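You operate a simulated robot arm through the tools that you are given. There is no shell and no other tool. Be economical: measure what you need, move in short steps, check, and stop when the job is done.

You are at the controls of a simulated two-armed robot. One attempt, no reset.

## Task
Put one of the job cards from the top of the wire bench on top of the spool there. Stack the 26 mm bar blank from the top of the steel bench on top of the 20 mm bar blank. Take the lid off the white box on the top of the steel bench and lay it down there. The order is free.
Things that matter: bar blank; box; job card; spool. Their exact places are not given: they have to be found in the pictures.

The check looks at the end state, three seconds after you hand in, the way a careful person would. Anything else that was tipped, shoved, dropped, spilled or broken makes it a failure. A push-on lid holds only when it is set on centred and level and pressed home; a screw cap is set on level and turned clockwise until tight.

## Robot
Two 6-joint arms with two-finger parallel grippers on one trunk, on a base that drives. Base frame: it is fixed to the floor where the robot stands at the start and does not move with it; the origin is under the middle of the robot, x ahead of it, y to its left, z up; the surface under the hand at the start is at about z = 0.92. Readings come in m, rad, newtons and seconds.
The left shoulder is at the start at [0.08, 0.216, 1.571], the right one opposite. With the tool pointing down near the work surface each hand reaches from about 0.1 to 0.74 m from the robot's upright axis, wherever it stands, measured 20 degrees to its own side. Places, roughly: bar blank [6.25, 6, 0.75]; box [7, 6, 1]. Payload 3.43 kg a hand.
The TCP of each hand is the grasp point between the finger pads, 0.03 m short of the fingertips. In the tool frame z runs along the fingers and y along their closing line. The gripper opens to 0.094 m. The fingers are 0.028 m wide and 0.01 m thick; the gripper's body (0.05 by 0.096 m) begins 0.055 m behind the TCP.
Orientation is that of the tool frame in the base frame, as [roll, pitch, yaw] about the fixed x, y, z axes, in that order (R = Rz(yaw) Ry(pitch) Rx(roll)). With the fingers straight down and closing along the base's y, the tool's x points along the base's -x, its y along +y and its z along -z.

## Interface
- The arms move only by the tool play_rows. It takes "left_plan", "right_plan" or both (then of equal length, played together; a hand with none holds still); each is a list that holds one entry, the list of rows, each a list of 7 numbers: the shift along the tool's x, y, z in units of 25 mm (1.0 is 25 mm), then the turn, a rotation vector about the tool's x, y, z in units of 5 degrees (1.0 is 5 degrees), then the opening, from 0 (shut) to 1 (fully open). In form: [[[dx, dy, dz, ax, ay, az, jaw], ...]]. A call has 1 to 8 rows; each row shifts and turns the commanded pose from where the row before left it, along the tool's axes as they then stand. A call with a number of a shift or a turn outside -1 to 1 is refused whole. Rows are played at 5 a second. More than 0.05 m and 0.15 rad between two rows, or a gripper value outside its range, and nothing of the call is played. Where a pose cannot be reached the arm comes as near as it can. A force on the tool above 40 N (or 10 N above the force at the start of the call, whichever is more), or a blocked arm, ends the call early, and 0.2 s more pass. Each finger travels about 0.072 m/s and halts on what it meets, pressing with about 31 N; the grip force reading is that of the motor and also rises with nothing between the fingers. The clock runs only during rows and for 0.2 s after the last one: add rows that do not move to give the fingers time. It gives the time, the measured TCP pose, the force on the tool (base axes), the opening and the grip force at its end, in the units of the frame above (readings bear some noise), with the torque about the TCP (base axes, N m) and any sound that the robot's microphone picked up.
- Cameras (640 x 400 px; columns grow to the right, rows downward): "scene" is now at [0.0991, -0.0166, 1.7213]; the picture's right is [-0.25, -0.97, 0.00], its down [-0.81, 0.21, -0.55] and it looks along [0.53, -0.14, -0.84] (base axes); focal length 262 px, centre (320, 200). "left" rides on the left gripper at [0.076, -0.014, -0.103] in its tool frame; the picture's right is [0.18, 0.98, 0.00], its down [-0.75, 0.14, -0.64] and it looks along [-0.63, 0.12, 0.77] (tool axes); focal length 243 px, centre (320, 200). "right" rides on the right gripper at [0.076, 0.014, -0.102] in its tool frame; the picture's right is [-0.18, 0.98, 0.00], its down [-0.75, -0.14, -0.64] and it looks along [-0.63, -0.12, 0.77] (tool axes); focal length 243 px, centre (320, 200).
- get_image(camera): a new picture of that camera. It takes no simulated time.
- slide_trunk(by): slides the trunk up (or, below 0, down) by that many m; the arms and the scene camera ride with it, the base frame stays. It gives what a move gives, with no picture.
- steer(legs): drives the robot by 1 to 6 legs, each [ahead, left, turn to the left] in m, m and rad, along the robot's own axes; the way and the turn of a leg run together, so that a leg with both is an arc; at most 1.5 m and 3.142 rad a leg. The arms and the cameras ride along, it lands a little off, and it stops where it bumps. It gives what a move gives.
- pan_tilt(pan, tilt): turns the head with the scene camera to pan (to the left, within 1.501 rad either way) and tilt (down, from -0.506 to 1.204), counted from straight ahead of the robot. It gives what a move gives.
- measure_at(camera, pixels): for up to 12 pixels [column, row] of the newest picture of that camera ("zoom" is the newest enlarged one), the place [x, y, z] in the base frame of the surface seen there, good to about 0.002 m. It takes no simulated time.
- inspect(camera, box): a new picture of the part [left, top, right, bottom] of that camera's present view, enlarged. It takes no simulated time.
- hand_in(): hands the job in; it is judged then, once.

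Keep the steps short. Do not move on a guess: measure, check each grasp and each placing, and mend mistakes. In all there are 110 turns and 108 pictures (those below and enlarged ones count). Leave the grippers open and the arms clear of the work at the hand-in unless told otherwise, and finish with a single line.

The tools are called after "Emit:" as name(argument=value, ...) on one line, values as JSON. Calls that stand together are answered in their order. play_rows: Moves the arms, as the interface text tells. Its arguments: {"type":"object","properties":{"left_plan":{"type":"array","items":{"type":"array","items":{"type":"array","items":{"type":"number"}}}},"right_plan":{"type":"array","items":{"type":"array","items":{"type":"array","items":{"type":"number"}}}}},"required":[]} The other tools are called the same way: slide_trunk (by) slides the trunk up or down; steer (legs) drives the base; pan_tilt (pan, tilt) turns the head that bears the scene camera; get_image (camera) takes a picture; measure_at (camera, pixels) gives the place of the surface under pixels of a picture; inspect (camera, box) takes an enlarged picture of a part of a camera's view; hand_in () hands the job in.

At the start:

```text
clock: 0.0
left_eef_pos: [0.5339, 0.1673, 0.9999]
left_tcp_rot: [3.141, -0.001, -3.141]
left_wrist_force: [1.2, 0.0, -0.4]
left_wrist_torque: [-0.01, 0.02, 0.01]
left_gripper_width: 0.0939
left_finger_force: 0.0
right_eef_pos: [0.3843, -0.254, 0.9992]
right_tcp_rot: [3.14, 0.0, -3.14]
right_wrist_force: [-0.1, 0.3, 0.2]
right_wrist_torque: [0.02, -0.02, 0.03]
right_gripper_width: 0.094
right_finger_force: 0.1
trunk travel left (down, up): [-0.801, 0.039]
robot x, y, heading: [-0.0004, 0.0003, -0.001]
head pan, tilt: [-0.251, 0.988]
```

scene: 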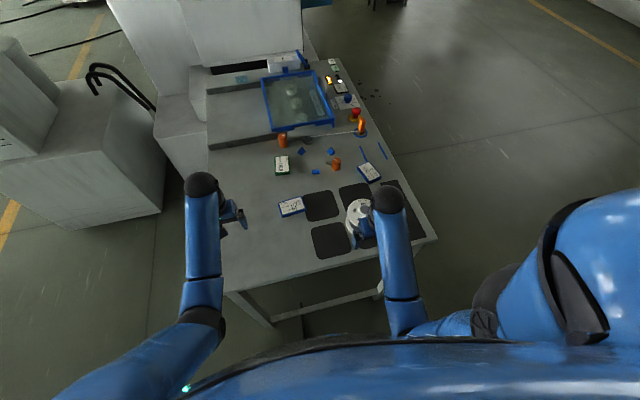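
right: 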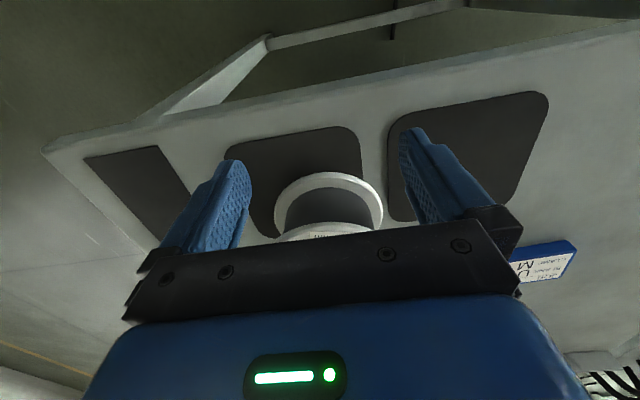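
left: 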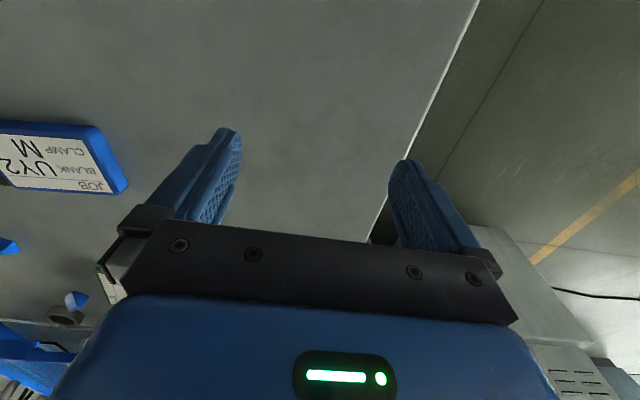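

I see a bench with a spool near the right hand, and cards at about (290,206), (282,165) and (369,172). I'll enlarge that area first.

Emit:
inspect(camera="scene", box=[200, 50, 440, 260])

Emit:
measure_at(camera="scene", pixels=[[291, 206], [282, 165], [369, 172], [360, 210], [250, 230], [357, 243], [320, 205]])

```text
1.90 times, centred on (320, 155) of scene
```

zoom: 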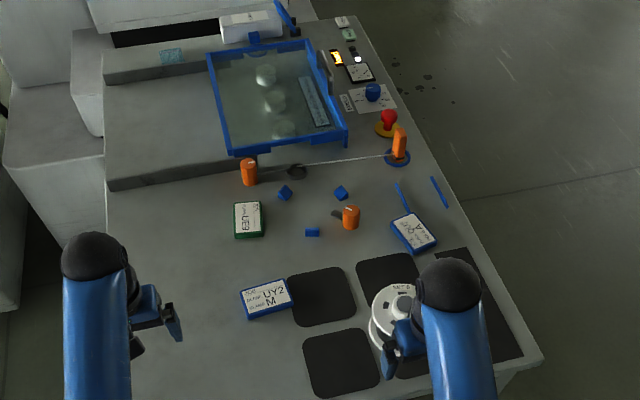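

```text
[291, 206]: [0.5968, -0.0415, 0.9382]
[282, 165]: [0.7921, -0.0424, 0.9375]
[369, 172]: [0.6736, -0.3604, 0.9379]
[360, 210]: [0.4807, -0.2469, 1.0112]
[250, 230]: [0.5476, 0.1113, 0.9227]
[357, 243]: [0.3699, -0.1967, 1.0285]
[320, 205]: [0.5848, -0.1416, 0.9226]
```

The cards are blocks about 15 mm thick. The spool is hidden under the right hand, so I'll lift that hand straight up and look again.

Emit:
play_rows(right_plan=[[[0, 0, -1, 0, 0, 0, 1], [0, 0, -1, 0, 0, 0, 1], [0, 0, -1, 0, 0, 0, 1], [0, 0, -1, 0, 0, 0, 1], [1, 0, -1, 0, 0, 0, 1], [1, 0, -1, 0, 0, 0, 1], [1, 0, 0, 0, 0, 0, 1], [1, 0, 0, 0, 0, 0, 1]]])

Emit:
inspect(camera="scene", box=[240, 130, 440, 260])

Emit:
get_image(camera="right")

```text
clock: 1.8
left_eef_pos: [0.5346, 0.1685, 0.9992]
left_tcp_rot: [-3.14, 0.0, 3.141]
left_wrist_force: [0.5, 0.2, 0.6]
left_wrist_torque: [-0.02, -0.01, 0.0]
left_gripper_width: 0.0939
left_finger_force: 0.1
right_eef_pos: [0.2786, -0.2534, 1.0072]
right_tcp_rot: [3.142, 0.002, 3.14]
right_wrist_force: [0.6, -0.2, 0.1]
right_wrist_torque: [0.04, 0.0, 0.0]
right_gripper_width: 0.0941
right_finger_force: 0.0
right hand out of reach, approached as far as the arm can: row 1, 2, 3, 4, 5, 6
trunk travel left (down, up): [-0.801, 0.039]
robot x, y, heading: [-0.001, -0.0012, -0.001]
head pan, tilt: [-0.251, 0.988]
```

```text
3.08 times, centred on (340, 195) of scene
```

zoom: 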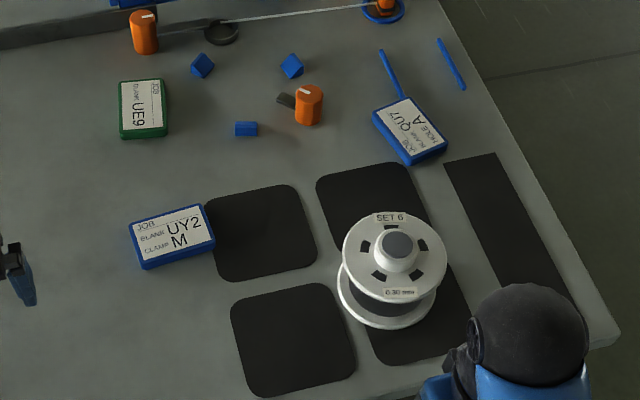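

```text
102 pictures are left
```

right: 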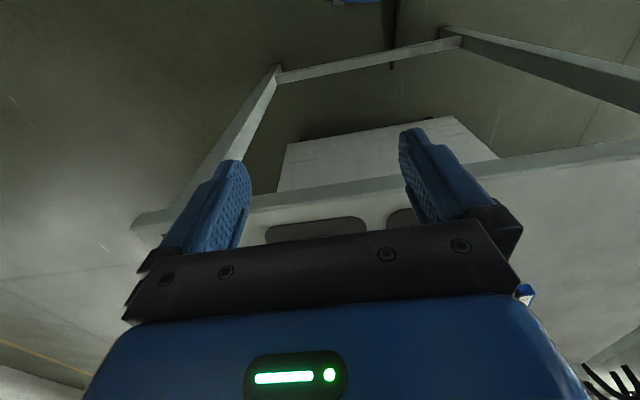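

The spool is in full view now, standing upright with a hub knob on top. I'll measure the spool and the UY2 card.

Emit:
measure_at(camera="zoom", pixels=[[398, 245], [385, 266], [362, 245], [432, 245], [390, 216], [400, 292], [398, 322], [133, 238], [150, 262], [214, 239], [202, 207], [173, 236]])

Emit:
inspect(camera="scene", box=[335, 185, 395, 245])

```text
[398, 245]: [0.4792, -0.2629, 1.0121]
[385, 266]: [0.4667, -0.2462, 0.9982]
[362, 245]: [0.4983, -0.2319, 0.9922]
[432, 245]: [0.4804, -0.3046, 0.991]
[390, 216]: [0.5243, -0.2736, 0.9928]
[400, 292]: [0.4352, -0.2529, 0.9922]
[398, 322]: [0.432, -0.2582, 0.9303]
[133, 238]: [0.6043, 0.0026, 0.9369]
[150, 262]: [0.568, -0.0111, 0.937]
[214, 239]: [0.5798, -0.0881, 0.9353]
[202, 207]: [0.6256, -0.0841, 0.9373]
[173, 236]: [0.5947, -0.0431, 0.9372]
```

```text
6.67 times, centred on (365, 215) of scene
```

zoom: 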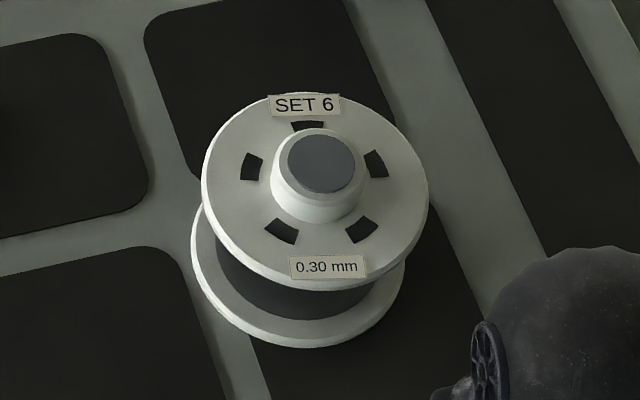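

The spool hub top is at z≈1.012, centre about (0.477,-0.263). The UY2 card has its centre at about (0.596,-0.043), its long axis about 9° off the y axis, and its top at 0.937. I'll raise the trunk for headroom and turn the right hand to close across the card's short side.

Emit:
slide_trunk(by=0.037)

Emit:
play_rows(right_plan=[[[0, 1, 0, 0, 0, 1, 1], [0, 1, 0, 0, 0, 1, 1], [0, 1, 0, 0, 0, 1, 1], [0, 1, 0, 0, 0, 1, 1], [0, 0, 0, 0, 0, 1, 1], [0, 0, 0, 0, 0, 1, 1], [0, 0, 0, 0, 0, 1, 1], [0, 0, 0, 0, 0, 1, 1]]])

```text
clock: 2.6
left_eef_pos: [0.5339, 0.1686, 1.0363]
left_tcp_rot: [-3.141, 0.001, -3.141]
left_wrist_force: [0.3, 0.2, 0.1]
left_wrist_torque: [0.02, 0.02, 0.0]
left_gripper_width: 0.0937
left_finger_force: 0.1
right_eef_pos: [0.2805, -0.2534, 1.0435]
right_tcp_rot: [-3.141, -0.001, 3.141]
right_wrist_force: [-0.3, -0.5, 0.7]
right_wrist_torque: [0.0, 0.0, 0.01]
right_gripper_width: 0.094
right_finger_force: 0.0
trunk travel left (down, up): [-0.838, 0.002]
robot x, y, heading: [-0.0024, -0.0012, 0.004]
head pan, tilt: [-0.251, 0.988]
```

```text
clock: 4.4
left_eef_pos: [0.5349, 0.1675, 1.037]
left_tcp_rot: [-3.141, -0.001, 3.141]
left_wrist_force: [0.2, 0.5, -0.1]
left_wrist_torque: [0.0, 0.02, -0.03]
left_gripper_width: 0.0938
left_finger_force: 0.1
right_eef_pos: [0.2908, -0.1547, 1.0425]
right_tcp_rot: [-3.141, 0.001, 2.443]
right_wrist_force: [-0.2, -0.1, 0.3]
right_wrist_torque: [0.01, 0.01, -0.01]
right_gripper_width: 0.0942
right_finger_force: 0.1
trunk travel left (down, up): [-0.838, 0.002]
robot x, y, heading: [-0.002, -0.0042, 0.0]
head pan, tilt: [-0.251, 0.988]
```

The rotation is working: yaw is 140° and I need about 98.7°. I'll continue.

Emit:
play_rows(right_plan=[[[0, 0, 0, 0, 0, 1, 1], [0, 0, 0, 0, 0, 1, 1], [0, 0, 0, 0, 0, 1, 1], [0, 0, 0, 0, 0, 1, 1], [0, 0, 0, 0, 0, 1, 1], [0, 0, 0, 0, 0, 1, 1], [0, 0, 0, 0, 0, 1, 1], [0, 0, 0, 0, 0, 1, 1]]])

```text
clock: 6.2
left_eef_pos: [0.5349, 0.1689, 1.0368]
left_tcp_rot: [3.141, 0.0, -3.141]
left_wrist_force: [-0.3, -0.5, 0.2]
left_wrist_torque: [0.01, -0.01, 0.0]
left_gripper_width: 0.0938
left_finger_force: 0.2
right_eef_pos: [0.2934, -0.1551, 1.0441]
right_tcp_rot: [3.14, -0.001, 1.744]
right_wrist_force: [1.0, -0.7, 0.4]
right_wrist_torque: [0.01, 0.01, 0.02]
right_gripper_width: 0.0939
right_finger_force: 0.1
trunk travel left (down, up): [-0.838, 0.002]
robot x, y, heading: [-0.0004, 0.0027, 0.001]
head pan, tilt: [-0.251, 0.988]
```

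Yaw is 99.9°. Next I'll move the hand over the card at the present height, with the tips at about 1.014, passing beside the spool.

Emit:
play_rows(right_plan=[[[1, 0, 0, 0, 0, 0.25, 1], [1, 0.5, 0, 0, 0, 0, 1], [0.33, 1, 0, 0, 0, 0, 1], [0, 1, 0, 0, 0, 0, 1], [0, 1, 0, 0, 0, 0, 1], [0, 1, 0, 0, 0, 0, 1], [0, 1, 0, 0, 0, 0, 1], [0, 1, 0, 0, 0, 0, 1]]])

Emit:
play_rows(right_plan=[[[0, 1, 0, 0, 0, 0, 1], [0, 1, 0, 0, 0, 0, 1], [0, 1, 0, 0, 0, 0, 1], [0, 1, 0, 0, 0, 0, 1], [0, 1, 0, 0, 0, 0, 1], [0, 1, 0, 0, 0, 0, 1], [0, 0.2, 0, 0, 0, 0, 1]]])

Emit:
get_image(camera="right")

Emit:
inspect(camera="scene", box=[240, 130, 440, 260])

```text
clock: 8.0
left_eef_pos: [0.5369, 0.1675, 1.0362]
left_tcp_rot: [-3.141, 0.0, 3.142]
left_wrist_force: [-0.2, -0.5, 0.5]
left_wrist_torque: [0.0, 0.02, 0.02]
left_gripper_width: 0.0939
left_finger_force: 0.1
right_eef_pos: [0.444, -0.0721, 1.04]
right_tcp_rot: [-3.138, -0.002, 1.723]
right_wrist_force: [0.2, 0.3, -0.1]
right_wrist_torque: [-0.01, 0.0, -0.01]
right_gripper_width: 0.0939
right_finger_force: 0.0
right hand out of reach, approached as far as the arm can: row 4
trunk travel left (down, up): [-0.838, 0.002]
robot x, y, heading: [0.0021, 0.002, -0.002]
head pan, tilt: [-0.251, 0.988]
```

```text
clock: 9.6
left_eef_pos: [0.5348, 0.1688, 1.0374]
left_tcp_rot: [-3.141, 0.001, -3.14]
left_wrist_force: [0.5, -1.0, -0.5]
left_wrist_torque: [-0.01, -0.03, -0.02]
left_gripper_width: 0.094
left_finger_force: 0.1
right_eef_pos: [0.5979, -0.0487, 1.0398]
right_tcp_rot: [3.141, 0.0, 1.722]
right_wrist_force: [0.7, -0.2, -0.1]
right_wrist_torque: [-0.03, -0.03, 0.0]
right_gripper_width: 0.0937
right_finger_force: 0.1
trunk travel left (down, up): [-0.838, 0.002]
robot x, y, heading: [-0.0006, -0.0041, 0.002]
head pan, tilt: [-0.251, 0.988]
```

```text
100 pictures are left
```

right: 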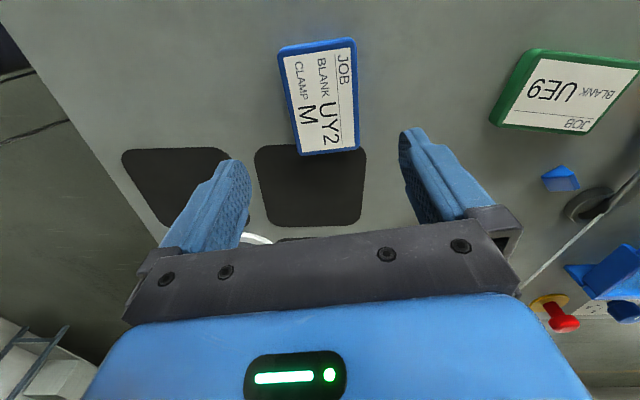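

```text
3.08 times, centred on (340, 195) of scene
```

zoom: 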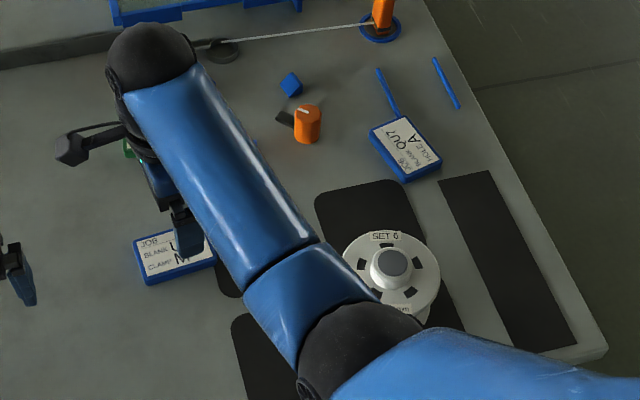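

The card is visible in the wrist picture with corners near (280,50), (353,40), (360,150) and (300,155). I'll measure those to get its centre and angle.

Emit:
measure_at(camera="right", pixels=[[285, 57], [350, 46], [356, 146], [302, 151], [320, 100], [257, 239]])

```text
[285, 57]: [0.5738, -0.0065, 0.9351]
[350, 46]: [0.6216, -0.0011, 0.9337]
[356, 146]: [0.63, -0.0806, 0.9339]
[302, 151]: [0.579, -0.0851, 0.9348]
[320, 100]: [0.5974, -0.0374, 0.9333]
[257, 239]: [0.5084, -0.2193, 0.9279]
```

The card centre is (0.601,-0.043) at about 5.3°, so I need a small yaw and position correction. I'll do the first part of the descent, then check.

Emit:
play_rows(right_plan=[[[0.22, 0.13, 0, 0, 0, 0.68, 1], [0, 0, 1, 0, 0, 0, 1], [0, 0, 1, 0, 0, 0, 1], [0, 0, 0.5, 0, 0, 0, 1], [0, 0, 0, 0, 0, 0, 1]]])

Emit:
get_image(camera="right")

```text
clock: 10.8
left_eef_pos: [0.535, 0.1677, 1.0372]
left_tcp_rot: [3.141, 0.0, 3.141]
left_wrist_force: [-0.1, 0.0, 0.6]
left_wrist_torque: [0.01, -0.01, -0.01]
left_gripper_width: 0.0941
left_finger_force: 0.1
right_eef_pos: [0.6004, -0.0423, 0.9767]
right_tcp_rot: [-3.141, -0.001, 1.665]
right_wrist_force: [0.1, 0.4, -0.1]
right_wrist_torque: [-0.02, 0.02, 0.01]
right_gripper_width: 0.094
right_finger_force: 0.2
trunk travel left (down, up): [-0.838, 0.002]
robot x, y, heading: [-0.0011, -0.0005, 0.003]
head pan, tilt: [-0.251, 0.988]
```

```text
98 pictures are left
```

right: 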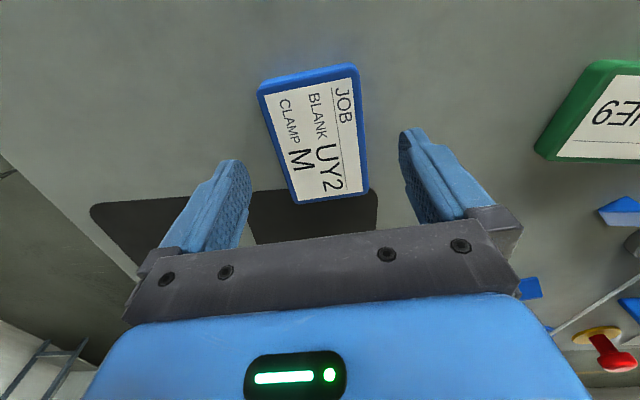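

The card lies centred between the fingers. I'll lower 22 mm so the tips sit just above the bench, then close.

Emit:
play_rows(right_plan=[[[0, 0, 0.87, 0, 0, 0, 1], [0, 0, 0, 0, 0, 0, 1], [0, 0, 0, 0, 0, 0, 0.3], [0, 0, 0, 0, 0, 0, 0.3], [0, 0, 0, 0, 0, 0, 0.3], [0, 0, 0, 0, 0, 0, 0.3], [0, 0, 0, 0, 0, 0, 0.3]]])

Emit:
get_image(camera="right")

```text
clock: 12.4
left_eef_pos: [0.5353, 0.1674, 1.0366]
left_tcp_rot: [-3.141, -0.001, -3.14]
left_wrist_force: [-0.3, 0.5, 0.7]
left_wrist_torque: [0.0, 0.01, 0.01]
left_gripper_width: 0.0939
left_finger_force: 0.1
right_eef_pos: [0.5991, -0.0419, 0.9539]
right_tcp_rot: [-3.14, -0.001, 1.662]
right_wrist_force: [-0.7, 0.7, 0.6]
right_wrist_torque: [0.01, 0.04, 0.03]
right_gripper_width: 0.059
right_finger_force: 31.3
trunk travel left (down, up): [-0.838, 0.002]
robot x, y, heading: [0.0004, -0.0005, 0.003]
head pan, tilt: [-0.251, 0.988]
```

```text
97 pictures are left
```

right: 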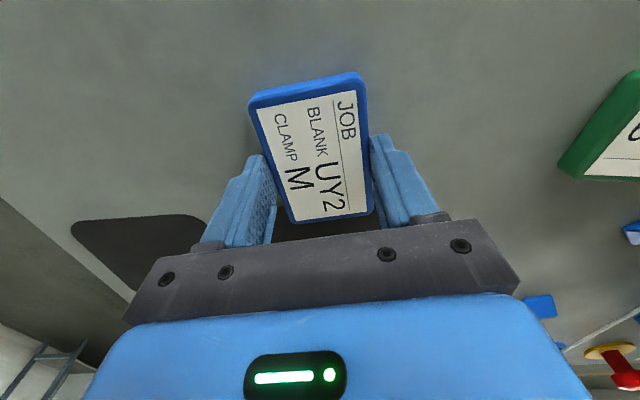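

The card is gripped at 0.059 m with 31 N. I'll lift it 100 mm.

Emit:
play_rows(right_plan=[[[0, 0, -1, 0, 0, 0, 0.3], [0, 0, -1, 0, 0, 0, 0.3], [0, 0, -1, 0, 0, 0, 0.3], [0, 0, -1, 0, 0, 0, 0.3], [0, 0, -0.2, 0, 0, 0, 0.3]]])

Emit:
get_image(camera="right")

```text
clock: 13.6
left_eef_pos: [0.5358, 0.1668, 1.0368]
left_tcp_rot: [3.141, -0.001, -3.141]
left_wrist_force: [-0.6, 0.2, -0.6]
left_wrist_torque: [0.03, -0.01, 0.02]
left_gripper_width: 0.0941
left_finger_force: 0.0
right_eef_pos: [0.5992, -0.042, 1.0607]
right_tcp_rot: [-3.142, 0.002, 1.662]
right_wrist_force: [-0.7, 0.1, -0.3]
right_wrist_torque: [0.01, 0.01, -0.03]
right_gripper_width: 0.059
right_finger_force: 31.4
trunk travel left (down, up): [-0.838, 0.002]
robot x, y, heading: [0.0006, 0.0011, 0.003]
head pan, tilt: [-0.251, 0.988]
```

```text
96 pictures are left
```

right: 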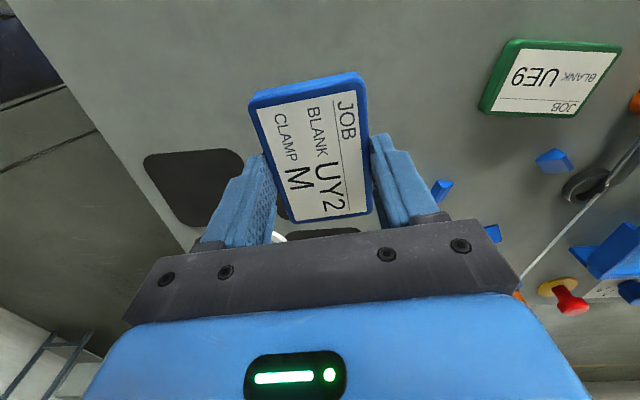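

The card is held with its bottom at about z=1.029. The hub centre is (0.479,-0.263) and its top is 1.012. I'll carry the card over.

Emit:
play_rows(right_plan=[[[-1, -0.65, 0, 0, 0, 0, 0.3], [-1, -0.65, 0, 0, 0, 0, 0.3], [-1, -0.65, 0, 0, 0, 0, 0.3], [-1, -0.65, 0, 0, 0, 0, 0.3], [-1, -0.65, 0, 0, 0, 0, 0.3], [-1, -0.65, 0, 0, 0, 0, 0.3], [-1, -0.65, 0, 0, 0, 0, 0.3], [-1, -0.65, 0, 0, 0, 0, 0.3]]])

Emit:
inspect(camera="scene", box=[240, 130, 440, 260])

Emit:
get_image(camera="right")

```text
clock: 15.4
left_eef_pos: [0.5348, 0.1671, 1.0378]
left_tcp_rot: [3.141, 0.0, -3.141]
left_wrist_force: [-0.3, 0.5, 0.4]
left_wrist_torque: [-0.02, -0.02, -0.01]
left_gripper_width: 0.0942
left_finger_force: 0.0
right_eef_pos: [0.4891, -0.2554, 1.0556]
right_tcp_rot: [3.138, 0.001, 1.663]
right_wrist_force: [-0.5, -0.2, -1.2]
right_wrist_torque: [-0.02, -0.02, -0.04]
right_gripper_width: 0.0589
right_finger_force: 31.1
right hand out of reach, approached as far as the arm can: row 8
trunk travel left (down, up): [-0.838, 0.002]
robot x, y, heading: [-0.0015, 0.0031, 0.001]
head pan, tilt: [-0.251, 0.988]
```

```text
3.08 times, centred on (340, 195) of scene
```

zoom: 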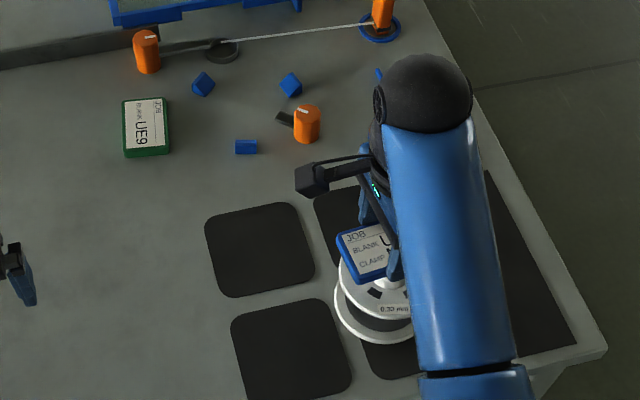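

```text
94 pictures are left
```

right: 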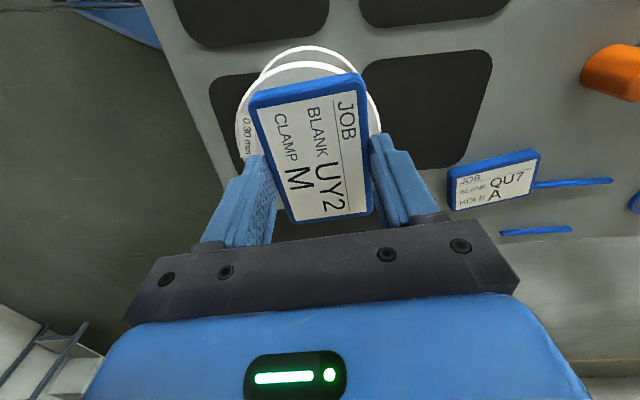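

Height is 1.056 at the reach limit, which still gives about 12 mm clearance. I'll measure the card corners and the visible spool flange in the wrist view.

Emit:
measure_at(camera="right", pixels=[[255, 102], [352, 80], [364, 206], [295, 216], [240, 110], [300, 65], [375, 115], [243, 135]])

```text
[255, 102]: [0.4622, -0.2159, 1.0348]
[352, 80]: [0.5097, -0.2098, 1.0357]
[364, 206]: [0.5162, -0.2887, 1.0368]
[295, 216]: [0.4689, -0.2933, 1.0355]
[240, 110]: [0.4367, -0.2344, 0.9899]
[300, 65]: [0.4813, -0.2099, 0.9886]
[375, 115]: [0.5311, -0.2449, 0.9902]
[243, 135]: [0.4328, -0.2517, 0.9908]
```

Card centre is (0.489,-0.252) and spool centre (0.480,-0.262). I'll shift by that difference, then check the height.

Emit:
play_rows(right_plan=[[[-0.38, -0.42, 0.1, 0, 0, 0, 0.3], [0, 0, 0, 0, 0, 0, 0.3]]])

```text
clock: 16.0
left_eef_pos: [0.5351, 0.1684, 1.0365]
left_tcp_rot: [3.141, 0.0, 3.141]
left_wrist_force: [0.4, 0.3, -1.2]
left_wrist_torque: [-0.02, 0.0, 0.01]
left_gripper_width: 0.0937
left_finger_force: 0.1
right_eef_pos: [0.4807, -0.2658, 1.0521]
right_tcp_rot: [3.14, 0.003, 1.664]
right_wrist_force: [-0.5, -0.5, 0.0]
right_wrist_torque: [0.0, -0.03, 0.05]
right_gripper_width: 0.0589
right_finger_force: 30.8
trunk travel left (down, up): [-0.838, 0.002]
robot x, y, heading: [0.0002, -0.0018, -0.0]
head pan, tilt: [-0.251, 0.988]
```

The card centre is now about (0.481,-0.2625), which is good. I'll lower in small steps and watch the force.

Emit:
play_rows(right_plan=[[[0, 0, 0.2, 0, 0, 0, 0.3], [0, 0, 0.1, 0, 0, 0, 0.3], [0, 0, 0, 0, 0, 0, 0.3]]])

Emit:
get_image(camera="scene")

```text
clock: 16.8
left_eef_pos: [0.5348, 0.1677, 1.0359]
left_tcp_rot: [3.141, -0.002, -3.142]
left_wrist_force: [0.5, -0.5, -0.2]
left_wrist_torque: [-0.01, 0.01, 0.02]
left_gripper_width: 0.0939
left_finger_force: 0.1
right_eef_pos: [0.4811, -0.264, 1.0456]
right_tcp_rot: [-3.141, 0.001, 1.663]
right_wrist_force: [-0.1, -0.6, -0.5]
right_wrist_torque: [0.0, 0.04, -0.01]
right_gripper_width: 0.0591
right_finger_force: 31.0
trunk travel left (down, up): [-0.838, 0.002]
robot x, y, heading: [0.0019, -0.0018, -0.001]
head pan, tilt: [-0.251, 0.988]
```

```text
93 pictures are left
```

scene: 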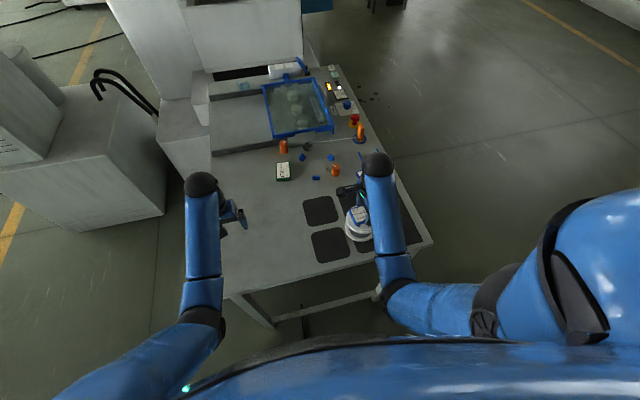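

No contact yet, at 1.0456. I'll go on in 1.5 mm steps.

Emit:
play_rows(right_plan=[[[0, 0, 0.05, 0, 0, 0, 0.3], [0, 0, 0.04, 0, 0, 0, 0.3], [0, 0, 0, 0, 0, 0, 0.3]]])

```text
clock: 17.6
left_eef_pos: [0.5345, 0.1684, 1.0376]
left_tcp_rot: [-3.141, 0.001, -3.14]
left_wrist_force: [0.7, -0.3, 0.8]
left_wrist_torque: [0.0, 0.0, -0.02]
left_gripper_width: 0.0936
left_finger_force: 0.1
right_eef_pos: [0.4795, -0.2641, 1.0446]
right_tcp_rot: [3.141, 0.0, 1.664]
right_wrist_force: [-0.2, -1.0, 3.1]
right_wrist_torque: [0.0, 0.02, 0.0]
right_gripper_width: 0.0589
right_finger_force: 30.9
trunk travel left (down, up): [-0.838, 0.002]
robot x, y, heading: [-0.0009, 0.0016, 0.0]
head pan, tilt: [-0.251, 0.988]
```

Contact registers at +3 N, so the card sits on the hub. I'll open the fingers.

Emit:
play_rows(right_plan=[[[0, 0, 0, 0, 0, 0, 0.7], [0, 0, 0, 0, 0, 0, 0.9], [0, 0, 0, 0, 0, 0, 0.9], [0, 0, 0, 0, 0, 0, 0.9], [0, 0, 0, 0, 0, 0, 0.9]]])

Emit:
get_image(camera="right")

```text
clock: 18.8
left_eef_pos: [0.5348, 0.1679, 1.0362]
left_tcp_rot: [-3.141, 0.0, -3.141]
left_wrist_force: [0.4, 0.8, 0.1]
left_wrist_torque: [0.0, -0.01, 0.02]
left_gripper_width: 0.0939
left_finger_force: 0.0
right_eef_pos: [0.482, -0.265, 1.0442]
right_tcp_rot: [-3.141, 0.001, 1.664]
right_wrist_force: [-0.7, -0.3, -0.3]
right_wrist_torque: [0.03, -0.01, -0.03]
right_gripper_width: 0.0843
right_finger_force: 0.1
trunk travel left (down, up): [-0.838, 0.002]
robot x, y, heading: [-0.0013, 0.0007, -0.001]
head pan, tilt: [-0.251, 0.988]
```

```text
92 pictures are left
```

right: 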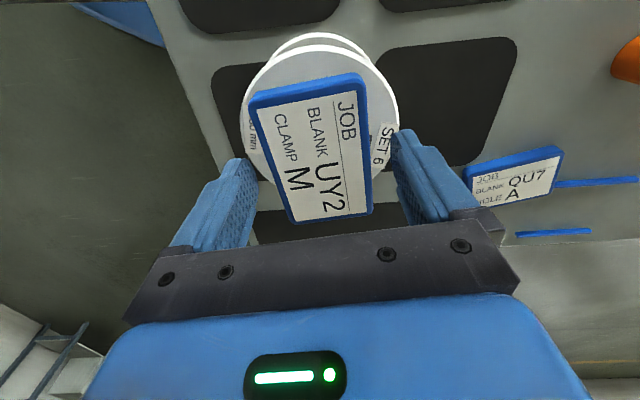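

The card stays put with the fingers clear on both sides. I'll rise slightly and withdraw sideways along the card's long axis (tool -x).

Emit:
play_rows(right_plan=[[[0, 0, -0.3, 0, 0, 0, 0.9], [-0.5, 0, 0, 0, 0, 0, 0.9], [-1, 0, 0, 0, 0, 0, 0.9], [-1, 0, 0, 0, 0, 0, 0.9], [-1, 0, 0, 0, 0, 0, 0.9], [-1, 0, 0, 0, 0, 0, 0.9]]])

Emit:
inspect(camera="scene", box=[240, 130, 440, 260])

Emit:
get_image(camera="right")

```text
clock: 20.2
left_eef_pos: [0.536, 0.1668, 1.036]
left_tcp_rot: [-3.14, 0.0, 3.142]
left_wrist_force: [-0.6, 0.4, 0.0]
left_wrist_torque: [0.0, 0.01, 0.01]
left_gripper_width: 0.0941
left_finger_force: 0.1
right_eef_pos: [0.4918, -0.3781, 1.0522]
right_tcp_rot: [-3.141, 0.0, 1.664]
right_wrist_force: [-0.6, -0.7, -0.2]
right_wrist_torque: [0.0, 0.01, 0.02]
right_gripper_width: 0.0849
right_finger_force: 0.1
trunk travel left (down, up): [-0.838, 0.002]
robot x, y, heading: [0.0038, -0.0023, -0.001]
head pan, tilt: [-0.251, 0.988]
```

```text
3.08 times, centred on (340, 195) of scene
```

zoom: 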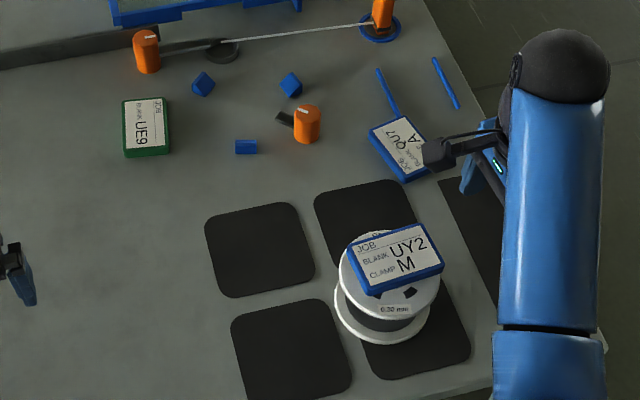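

```text
90 pictures are left
```

right: 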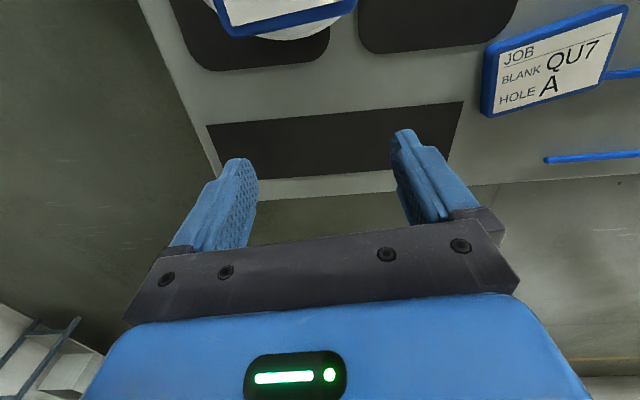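

The card rests level and centred on the spool. I'll back the robot off, then look for the steel bench, with the head panned left toward (6,6).

Emit:
steer(legs=[[-0.7, 0, 0]])

Emit:
pan_tilt(pan=0.75, tilt=0.2)

Emit:
get_image(camera="scene")

```text
clock: 24.0
left_eef_pos: [-0.1617, 0.1677, 1.0356]
left_tcp_rot: [-3.141, -0.001, -3.139]
left_wrist_force: [0.0, -0.3, -0.3]
left_wrist_torque: [0.0, 0.01, -0.02]
left_gripper_width: 0.0937
left_finger_force: 0.0
right_eef_pos: [-0.2027, -0.3773, 1.0515]
right_tcp_rot: [-3.14, 0.0, 1.667]
right_wrist_force: [0.2, -0.2, 0.1]
right_wrist_torque: [0.01, -0.01, -0.01]
right_gripper_width: 0.0846
right_finger_force: 0.0
trunk travel left (down, up): [-0.838, 0.002]
robot x, y, heading: [-0.6934, 0.0001, 0.002]
head pan, tilt: [-0.251, 0.988]
```

```text
clock: 25.3
left_eef_pos: [-0.1628, 0.1674, 1.0373]
left_tcp_rot: [3.14, -0.001, -3.138]
left_wrist_force: [-1.0, -0.1, 0.4]
left_wrist_torque: [0.02, -0.01, 0.01]
left_gripper_width: 0.0942
left_finger_force: 0.1
right_eef_pos: [-0.2055, -0.3757, 1.0523]
right_tcp_rot: [3.141, 0.0, 1.667]
right_wrist_force: [0.5, -0.7, 0.6]
right_wrist_torque: [-0.01, 0.02, -0.01]
right_gripper_width: 0.0848
right_finger_force: 0.1
trunk travel left (down, up): [-0.838, 0.002]
robot x, y, heading: [-0.6978, -0.0043, 0.004]
head pan, tilt: [0.75, 0.201]
```

```text
89 pictures are left
```

scene: 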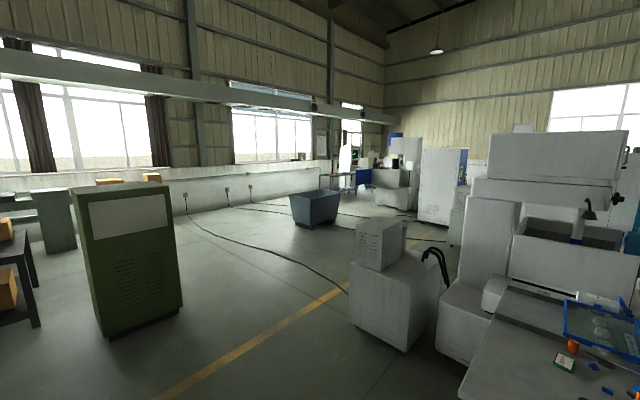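

The far area around (340,170) looks like a bench. I'll measure the floor and obstacles.

Emit:
measure_at(camera="scene", pixels=[[345, 190], [315, 225], [385, 190], [440, 220], [380, 330], [150, 320], [280, 260], [400, 240], [340, 172], [295, 215], [350, 285], [440, 350]])

Emit:
inspect(camera="scene", box=[280, 120, 480, 245])

```text
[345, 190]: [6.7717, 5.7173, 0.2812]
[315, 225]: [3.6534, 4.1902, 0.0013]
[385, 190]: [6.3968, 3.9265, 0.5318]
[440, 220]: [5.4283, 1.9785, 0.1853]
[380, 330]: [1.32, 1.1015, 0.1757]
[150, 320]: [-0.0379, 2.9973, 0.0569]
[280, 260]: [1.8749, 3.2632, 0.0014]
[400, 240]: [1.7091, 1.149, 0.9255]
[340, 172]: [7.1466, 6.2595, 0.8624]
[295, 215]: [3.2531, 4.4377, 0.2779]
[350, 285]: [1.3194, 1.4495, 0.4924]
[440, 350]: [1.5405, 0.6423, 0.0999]
```

```text
3.20 times, centred on (380, 182) of scene
```

zoom: 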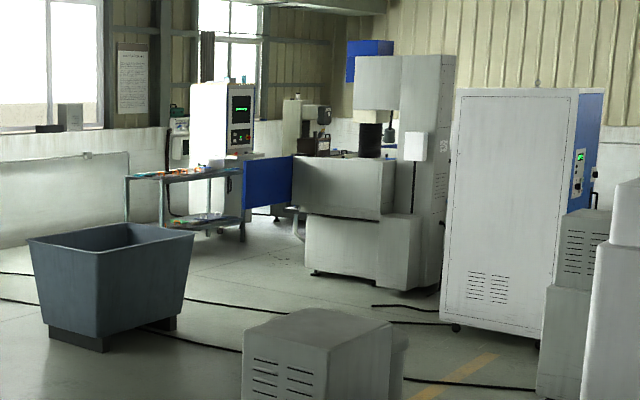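

The steel bench is at zoom (125-245,175), with orange tools on it. I'll measure its corners and legs.

Emit:
measure_at(camera="zoom", pixels=[[128, 178], [243, 173], [190, 176], [163, 180], [128, 215], [162, 225], [243, 235], [170, 225], [265, 200], [35, 240], [190, 235], [180, 325]])

```text
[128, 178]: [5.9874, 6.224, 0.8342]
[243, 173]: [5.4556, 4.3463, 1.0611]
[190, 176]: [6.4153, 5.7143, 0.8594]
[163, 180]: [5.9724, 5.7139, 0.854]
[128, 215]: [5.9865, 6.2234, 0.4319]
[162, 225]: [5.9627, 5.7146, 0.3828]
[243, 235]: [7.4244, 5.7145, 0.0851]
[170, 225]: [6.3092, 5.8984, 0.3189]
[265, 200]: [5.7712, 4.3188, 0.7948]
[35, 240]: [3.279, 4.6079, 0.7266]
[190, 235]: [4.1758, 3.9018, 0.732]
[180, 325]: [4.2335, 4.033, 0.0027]
```

The steel bench spans about x 5.96–7.45, y 5.71–6.26, with its top at z≈0.86. The route passes between the chiller corner (1.3,1.45) and the green cabinet, then north of the grey bin. I'll drive the first stretch and look.

Emit:
steer(legs=[[0, 0, 0.995], [1.37, 0, 0], [1.37, 0, 0]])

Emit:
pan_tilt(pan=-0.2, tilt=0.3)

Emit:
get_image(camera="scene")

```text
clock: 41.1
left_eef_pos: [0.9015, 2.8515, 1.0377]
left_tcp_rot: [-3.14, 0.0, -2.138]
left_wrist_force: [-0.5, 0.5, -0.7]
left_wrist_torque: [0.02, -0.01, 0.03]
left_gripper_width: 0.0939
left_finger_force: 0.1
right_eef_pos: [1.3376, 2.5217, 1.0528]
right_tcp_rot: [-3.141, 0.001, 2.667]
right_wrist_force: [0.1, 0.4, -0.3]
right_wrist_torque: [0.01, -0.01, 0.01]
right_gripper_width: 0.0844
right_finger_force: 0.1
trunk travel left (down, up): [-0.838, 0.002]
robot x, y, heading: [0.7535, 2.3126, 1.004]
head pan, tilt: [0.75, 0.201]
```

```text
clock: 42.4
left_eef_pos: [0.9022, 2.8513, 1.0364]
left_tcp_rot: [-3.14, 0.001, -2.14]
left_wrist_force: [-0.7, -0.4, 0.5]
left_wrist_torque: [0.01, 0.01, -0.01]
left_gripper_width: 0.094
left_finger_force: 0.0
right_eef_pos: [1.336, 2.5218, 1.0506]
right_tcp_rot: [3.141, 0.001, 2.669]
right_wrist_force: [-0.4, -0.5, 0.2]
right_wrist_torque: [0.02, 0.02, 0.04]
right_gripper_width: 0.0847
right_finger_force: 0.1
trunk travel left (down, up): [-0.838, 0.002]
robot x, y, heading: [0.7566, 2.3096, 1.002]
head pan, tilt: [-0.201, 0.3]
```

```text
87 pictures are left
```

scene: 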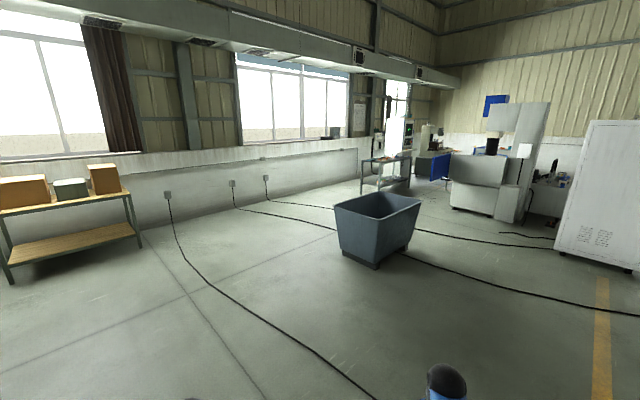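

The floor is open. I'll measure the bin and the wall.

Emit:
measure_at(camera="scene", pixels=[[340, 245], [376, 265], [335, 208], [362, 192], [421, 203], [405, 250], [360, 190], [405, 190], [250, 190], [432, 165], [470, 205], [300, 185]])

```text
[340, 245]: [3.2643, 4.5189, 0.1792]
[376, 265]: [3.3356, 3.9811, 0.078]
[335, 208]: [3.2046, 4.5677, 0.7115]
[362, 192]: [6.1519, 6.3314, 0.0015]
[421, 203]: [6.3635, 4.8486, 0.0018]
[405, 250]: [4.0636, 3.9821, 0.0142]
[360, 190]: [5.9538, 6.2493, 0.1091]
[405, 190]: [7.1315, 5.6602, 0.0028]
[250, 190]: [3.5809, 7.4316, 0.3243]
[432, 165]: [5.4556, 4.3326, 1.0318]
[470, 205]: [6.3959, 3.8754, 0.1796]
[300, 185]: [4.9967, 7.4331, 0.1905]
```

The bin spans x 3.2–4.2, y 3.9–4.6. I'll drive straight to about (2.8,5.5), turn to heading 0, and go on to x≈4.9.

Emit:
steer(legs=[[1.3, 0, 0], [1.3, 0, 0], [1.2, 0, 0], [0, 0, -1.002], [1.0, 0, 0], [1.0, 0, 0]])

Emit:
pan_tilt(pan=0.1, tilt=0.5)

Emit:
get_image(camera="scene")

```text
clock: 72.8
left_eef_pos: [5.3808, 5.6086, 1.0374]
left_tcp_rot: [3.14, 0.003, 3.123]
left_wrist_force: [0.4, 0.1, -0.3]
left_wrist_torque: [0.01, -0.02, -0.01]
left_gripper_width: 0.094
left_finger_force: 0.0
right_eef_pos: [5.3271, 5.0661, 1.0529]
right_tcp_rot: [3.141, 0.001, 1.644]
right_wrist_force: [-1.4, 0.5, -0.2]
right_wrist_torque: [0.0, 0.0, -0.01]
right_gripper_width: 0.0844
right_finger_force: 0.0
trunk travel left (down, up): [-0.838, 0.002]
robot x, y, heading: [4.8429, 5.4498, -0.022]
head pan, tilt: [-0.201, 0.3]
```

```text
clock: 73.6
left_eef_pos: [5.3824, 5.6101, 1.0373]
left_tcp_rot: [-3.142, 0.0, 3.126]
left_wrist_force: [1.3, -0.8, 0.8]
left_wrist_torque: [-0.01, 0.02, -0.01]
left_gripper_width: 0.0937
left_finger_force: 0.0
right_eef_pos: [5.3278, 5.0652, 1.0525]
right_tcp_rot: [3.141, -0.001, 1.647]
right_wrist_force: [-0.1, -0.7, 0.2]
right_wrist_torque: [-0.01, 0.02, 0.0]
right_gripper_width: 0.0849
right_finger_force: 0.0
trunk travel left (down, up): [-0.838, 0.002]
robot x, y, heading: [4.8429, 5.4508, -0.014]
head pan, tilt: [0.099, 0.499]
```

```text
86 pictures are left
```

scene: 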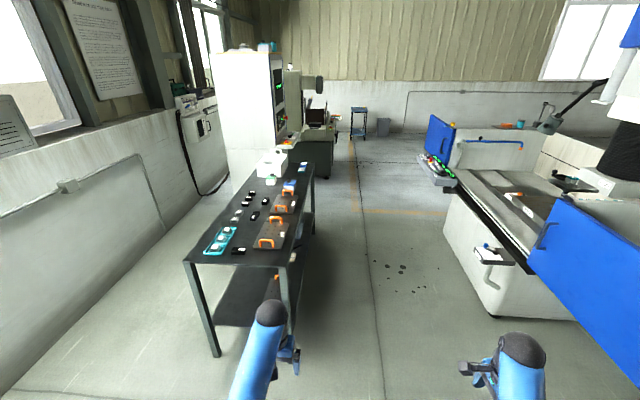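

The steel bench is in view. I'll enlarge its top.

Emit:
inspect(camera="scene", box=[180, 140, 330, 265])

Emit:
measure_at(camera="scene", pixels=[[190, 260], [288, 263], [313, 165], [330, 300], [430, 185], [450, 200], [495, 315], [540, 265], [272, 165], [435, 175]])

```text
3.20 times, centred on (255, 202) of scene
```

zoom: 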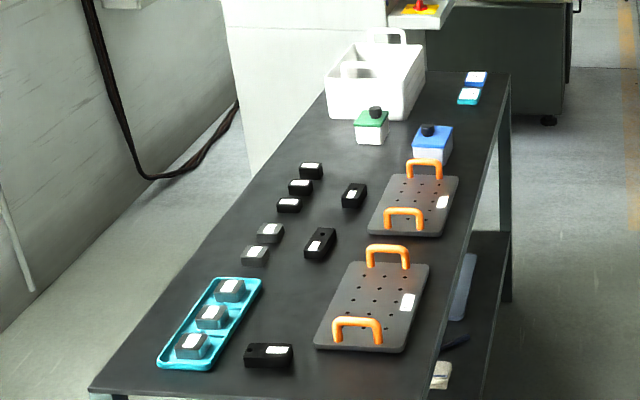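

```text
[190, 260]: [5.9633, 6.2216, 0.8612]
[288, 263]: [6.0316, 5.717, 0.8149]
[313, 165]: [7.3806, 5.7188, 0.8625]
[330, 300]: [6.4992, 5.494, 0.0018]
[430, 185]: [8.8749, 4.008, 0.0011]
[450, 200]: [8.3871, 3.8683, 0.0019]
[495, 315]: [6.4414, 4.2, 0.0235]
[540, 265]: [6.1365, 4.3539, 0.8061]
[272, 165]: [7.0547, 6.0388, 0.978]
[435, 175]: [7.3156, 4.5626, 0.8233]
```

The top is cluttered: labelled blanks, plates with orange handles, and two small boxes with knobbed lids. I'll go to y≈5.05, turn to face +y, and slide along the bench with the hands short of the edge.

Emit:
steer(legs=[[0, -0.4, 0.014], [0, 0, 1.571], [0, -1.5, 0]])

Emit:
pan_tilt(pan=0, tilt=0.75)

Emit:
get_image(camera="scene")

```text
clock: 86.9
left_eef_pos: [6.1786, 5.5461, 1.037]
left_tcp_rot: [-3.14, 0.0, -1.604]
left_wrist_force: [0.2, -0.8, 0.3]
left_wrist_torque: [-0.01, 0.0, 0.01]
left_gripper_width: 0.0939
left_finger_force: 0.1
right_eef_pos: [6.7206, 5.4834, 1.052]
right_tcp_rot: [-3.141, 0.0, -3.083]
right_wrist_force: [-0.3, -0.3, 0.3]
right_wrist_torque: [-0.03, 0.02, 0.01]
right_gripper_width: 0.0846
right_finger_force: 0.1
trunk travel left (down, up): [-0.838, 0.002]
robot x, y, heading: [6.3248, 5.004, 1.537]
head pan, tilt: [0.099, 0.499]
```

```text
clock: 87.7
left_eef_pos: [6.1779, 5.5451, 1.0367]
left_tcp_rot: [3.141, -0.001, -1.604]
left_wrist_force: [0.2, -0.6, -0.4]
left_wrist_torque: [-0.03, 0.05, -0.02]
left_gripper_width: 0.094
left_finger_force: 0.1
right_eef_pos: [6.7214, 5.4834, 1.053]
right_tcp_rot: [3.141, 0.0, -3.083]
right_wrist_force: [0.4, -0.7, 0.0]
right_wrist_torque: [0.0, 0.02, 0.01]
right_gripper_width: 0.0846
right_finger_force: 0.1
trunk travel left (down, up): [-0.838, 0.002]
robot x, y, heading: [6.33, 5.0016, 1.538]
head pan, tilt: [0.0, 0.75]
```

```text
84 pictures are left
```

scene: 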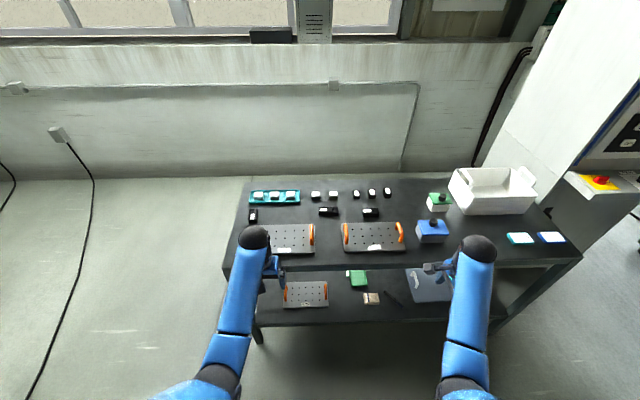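

I'll enlarge the left and right parts of the bench top to read labels.

Emit:
inspect(camera="scene", box=[240, 180, 330, 236])

Emit:
inspect(camera="scene", box=[300, 178, 400, 240])

Emit:
inspect(camera="scene", box=[405, 165, 575, 260])

```text
7.11 times, centred on (285, 208) of scene
```

zoom: 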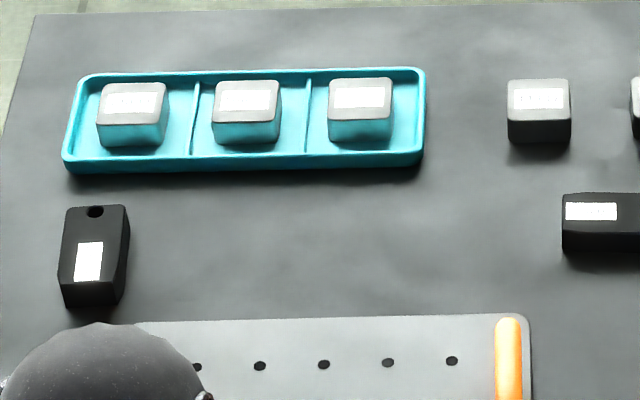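

```text
6.40 times, centred on (350, 209) of scene
```

zoom: 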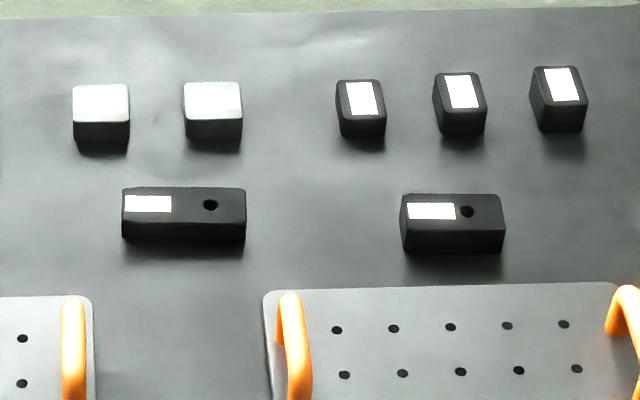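

```text
3.76 times, centred on (490, 212) of scene
```

zoom: 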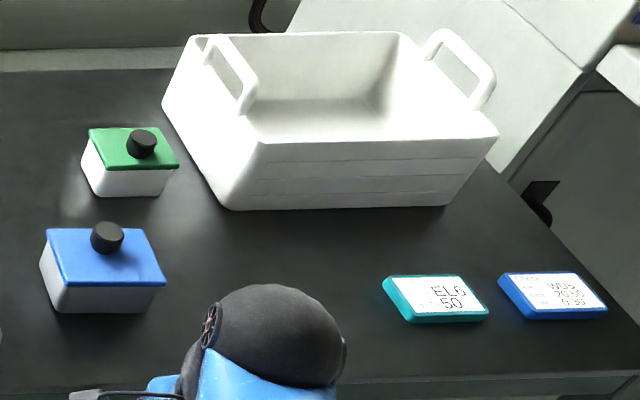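

Glare washes out the labels, so I'll need the wrist cameras. First I'll measure where things are.

Emit:
measure_at(camera="scene", pixels=[[258, 194], [274, 194], [291, 194], [316, 193], [333, 193], [356, 192], [372, 191], [388, 191], [252, 215], [325, 211], [369, 212], [443, 195]])

Emit:
measure_at(camera="zoom", pixels=[[141, 145], [110, 145], [92, 132], [176, 165], [106, 237], [75, 260], [50, 232], [162, 282], [100, 300], [130, 185], [200, 250], [460, 290]])

```text
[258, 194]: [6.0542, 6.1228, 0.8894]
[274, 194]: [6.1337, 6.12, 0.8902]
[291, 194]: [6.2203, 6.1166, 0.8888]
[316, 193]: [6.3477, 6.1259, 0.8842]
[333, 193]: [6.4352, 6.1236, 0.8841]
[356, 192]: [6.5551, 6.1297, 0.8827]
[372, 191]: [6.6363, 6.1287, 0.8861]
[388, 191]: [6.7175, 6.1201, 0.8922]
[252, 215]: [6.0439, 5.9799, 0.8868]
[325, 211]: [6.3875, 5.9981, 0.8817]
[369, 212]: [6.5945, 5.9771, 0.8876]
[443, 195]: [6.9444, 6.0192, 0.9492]
```

```text
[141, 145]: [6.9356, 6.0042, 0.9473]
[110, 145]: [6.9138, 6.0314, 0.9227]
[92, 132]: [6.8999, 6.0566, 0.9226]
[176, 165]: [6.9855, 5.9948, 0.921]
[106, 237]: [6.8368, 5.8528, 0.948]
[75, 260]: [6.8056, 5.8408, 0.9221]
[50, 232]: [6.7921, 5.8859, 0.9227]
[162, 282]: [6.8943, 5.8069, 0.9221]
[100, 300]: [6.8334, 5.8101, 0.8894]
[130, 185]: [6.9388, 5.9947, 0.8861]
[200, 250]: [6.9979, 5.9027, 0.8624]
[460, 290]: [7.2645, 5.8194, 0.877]
```

All blanks are at y≈6.12 or 5.98, and the boxes at (6.945,6.02) and (6.835,5.85). I'll move ahead toward the bench carefully.

Emit:
steer(legs=[[0, 0, 0.033], [0.3, 0, 0]])

Emit:
get_image(camera="left")

Emit:
get_image(camera="scene")

```text
clock: 90.1
left_eef_pos: [6.1627, 5.8371, 1.038]
left_tcp_rot: [-3.142, 0.001, -1.574]
left_wrist_force: [0.2, 0.0, 0.3]
left_wrist_torque: [0.09, -0.02, -0.06]
left_gripper_width: 0.0939
left_finger_force: 0.1
right_eef_pos: [6.706, 5.7906, 1.0523]
right_tcp_rot: [3.138, 0.0, -3.05]
right_wrist_force: [0.6, -0.2, 0.2]
right_wrist_torque: [0.04, -0.03, -0.01]
right_gripper_width: 0.0845
right_finger_force: 0.0
trunk travel left (down, up): [-0.838, 0.002]
robot x, y, heading: [6.33, 5.3005, 1.561]
head pan, tilt: [0.0, 0.75]
```

```text
80 pictures are left
```

left: 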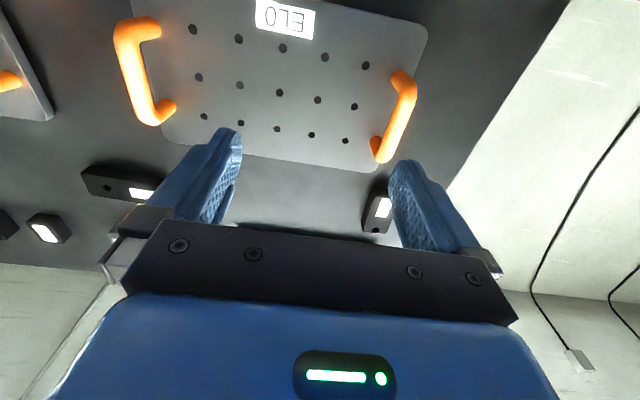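

```text
79 pictures are left
```

scene: 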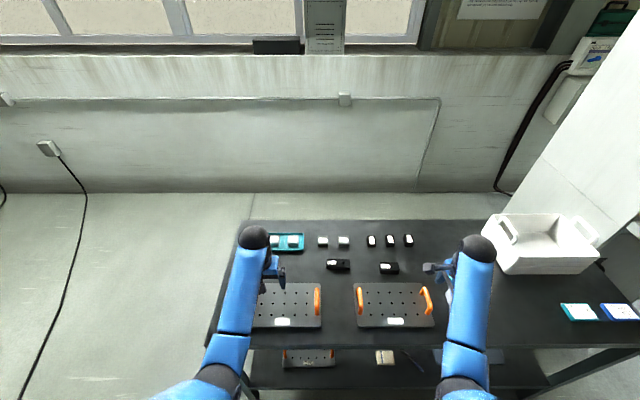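

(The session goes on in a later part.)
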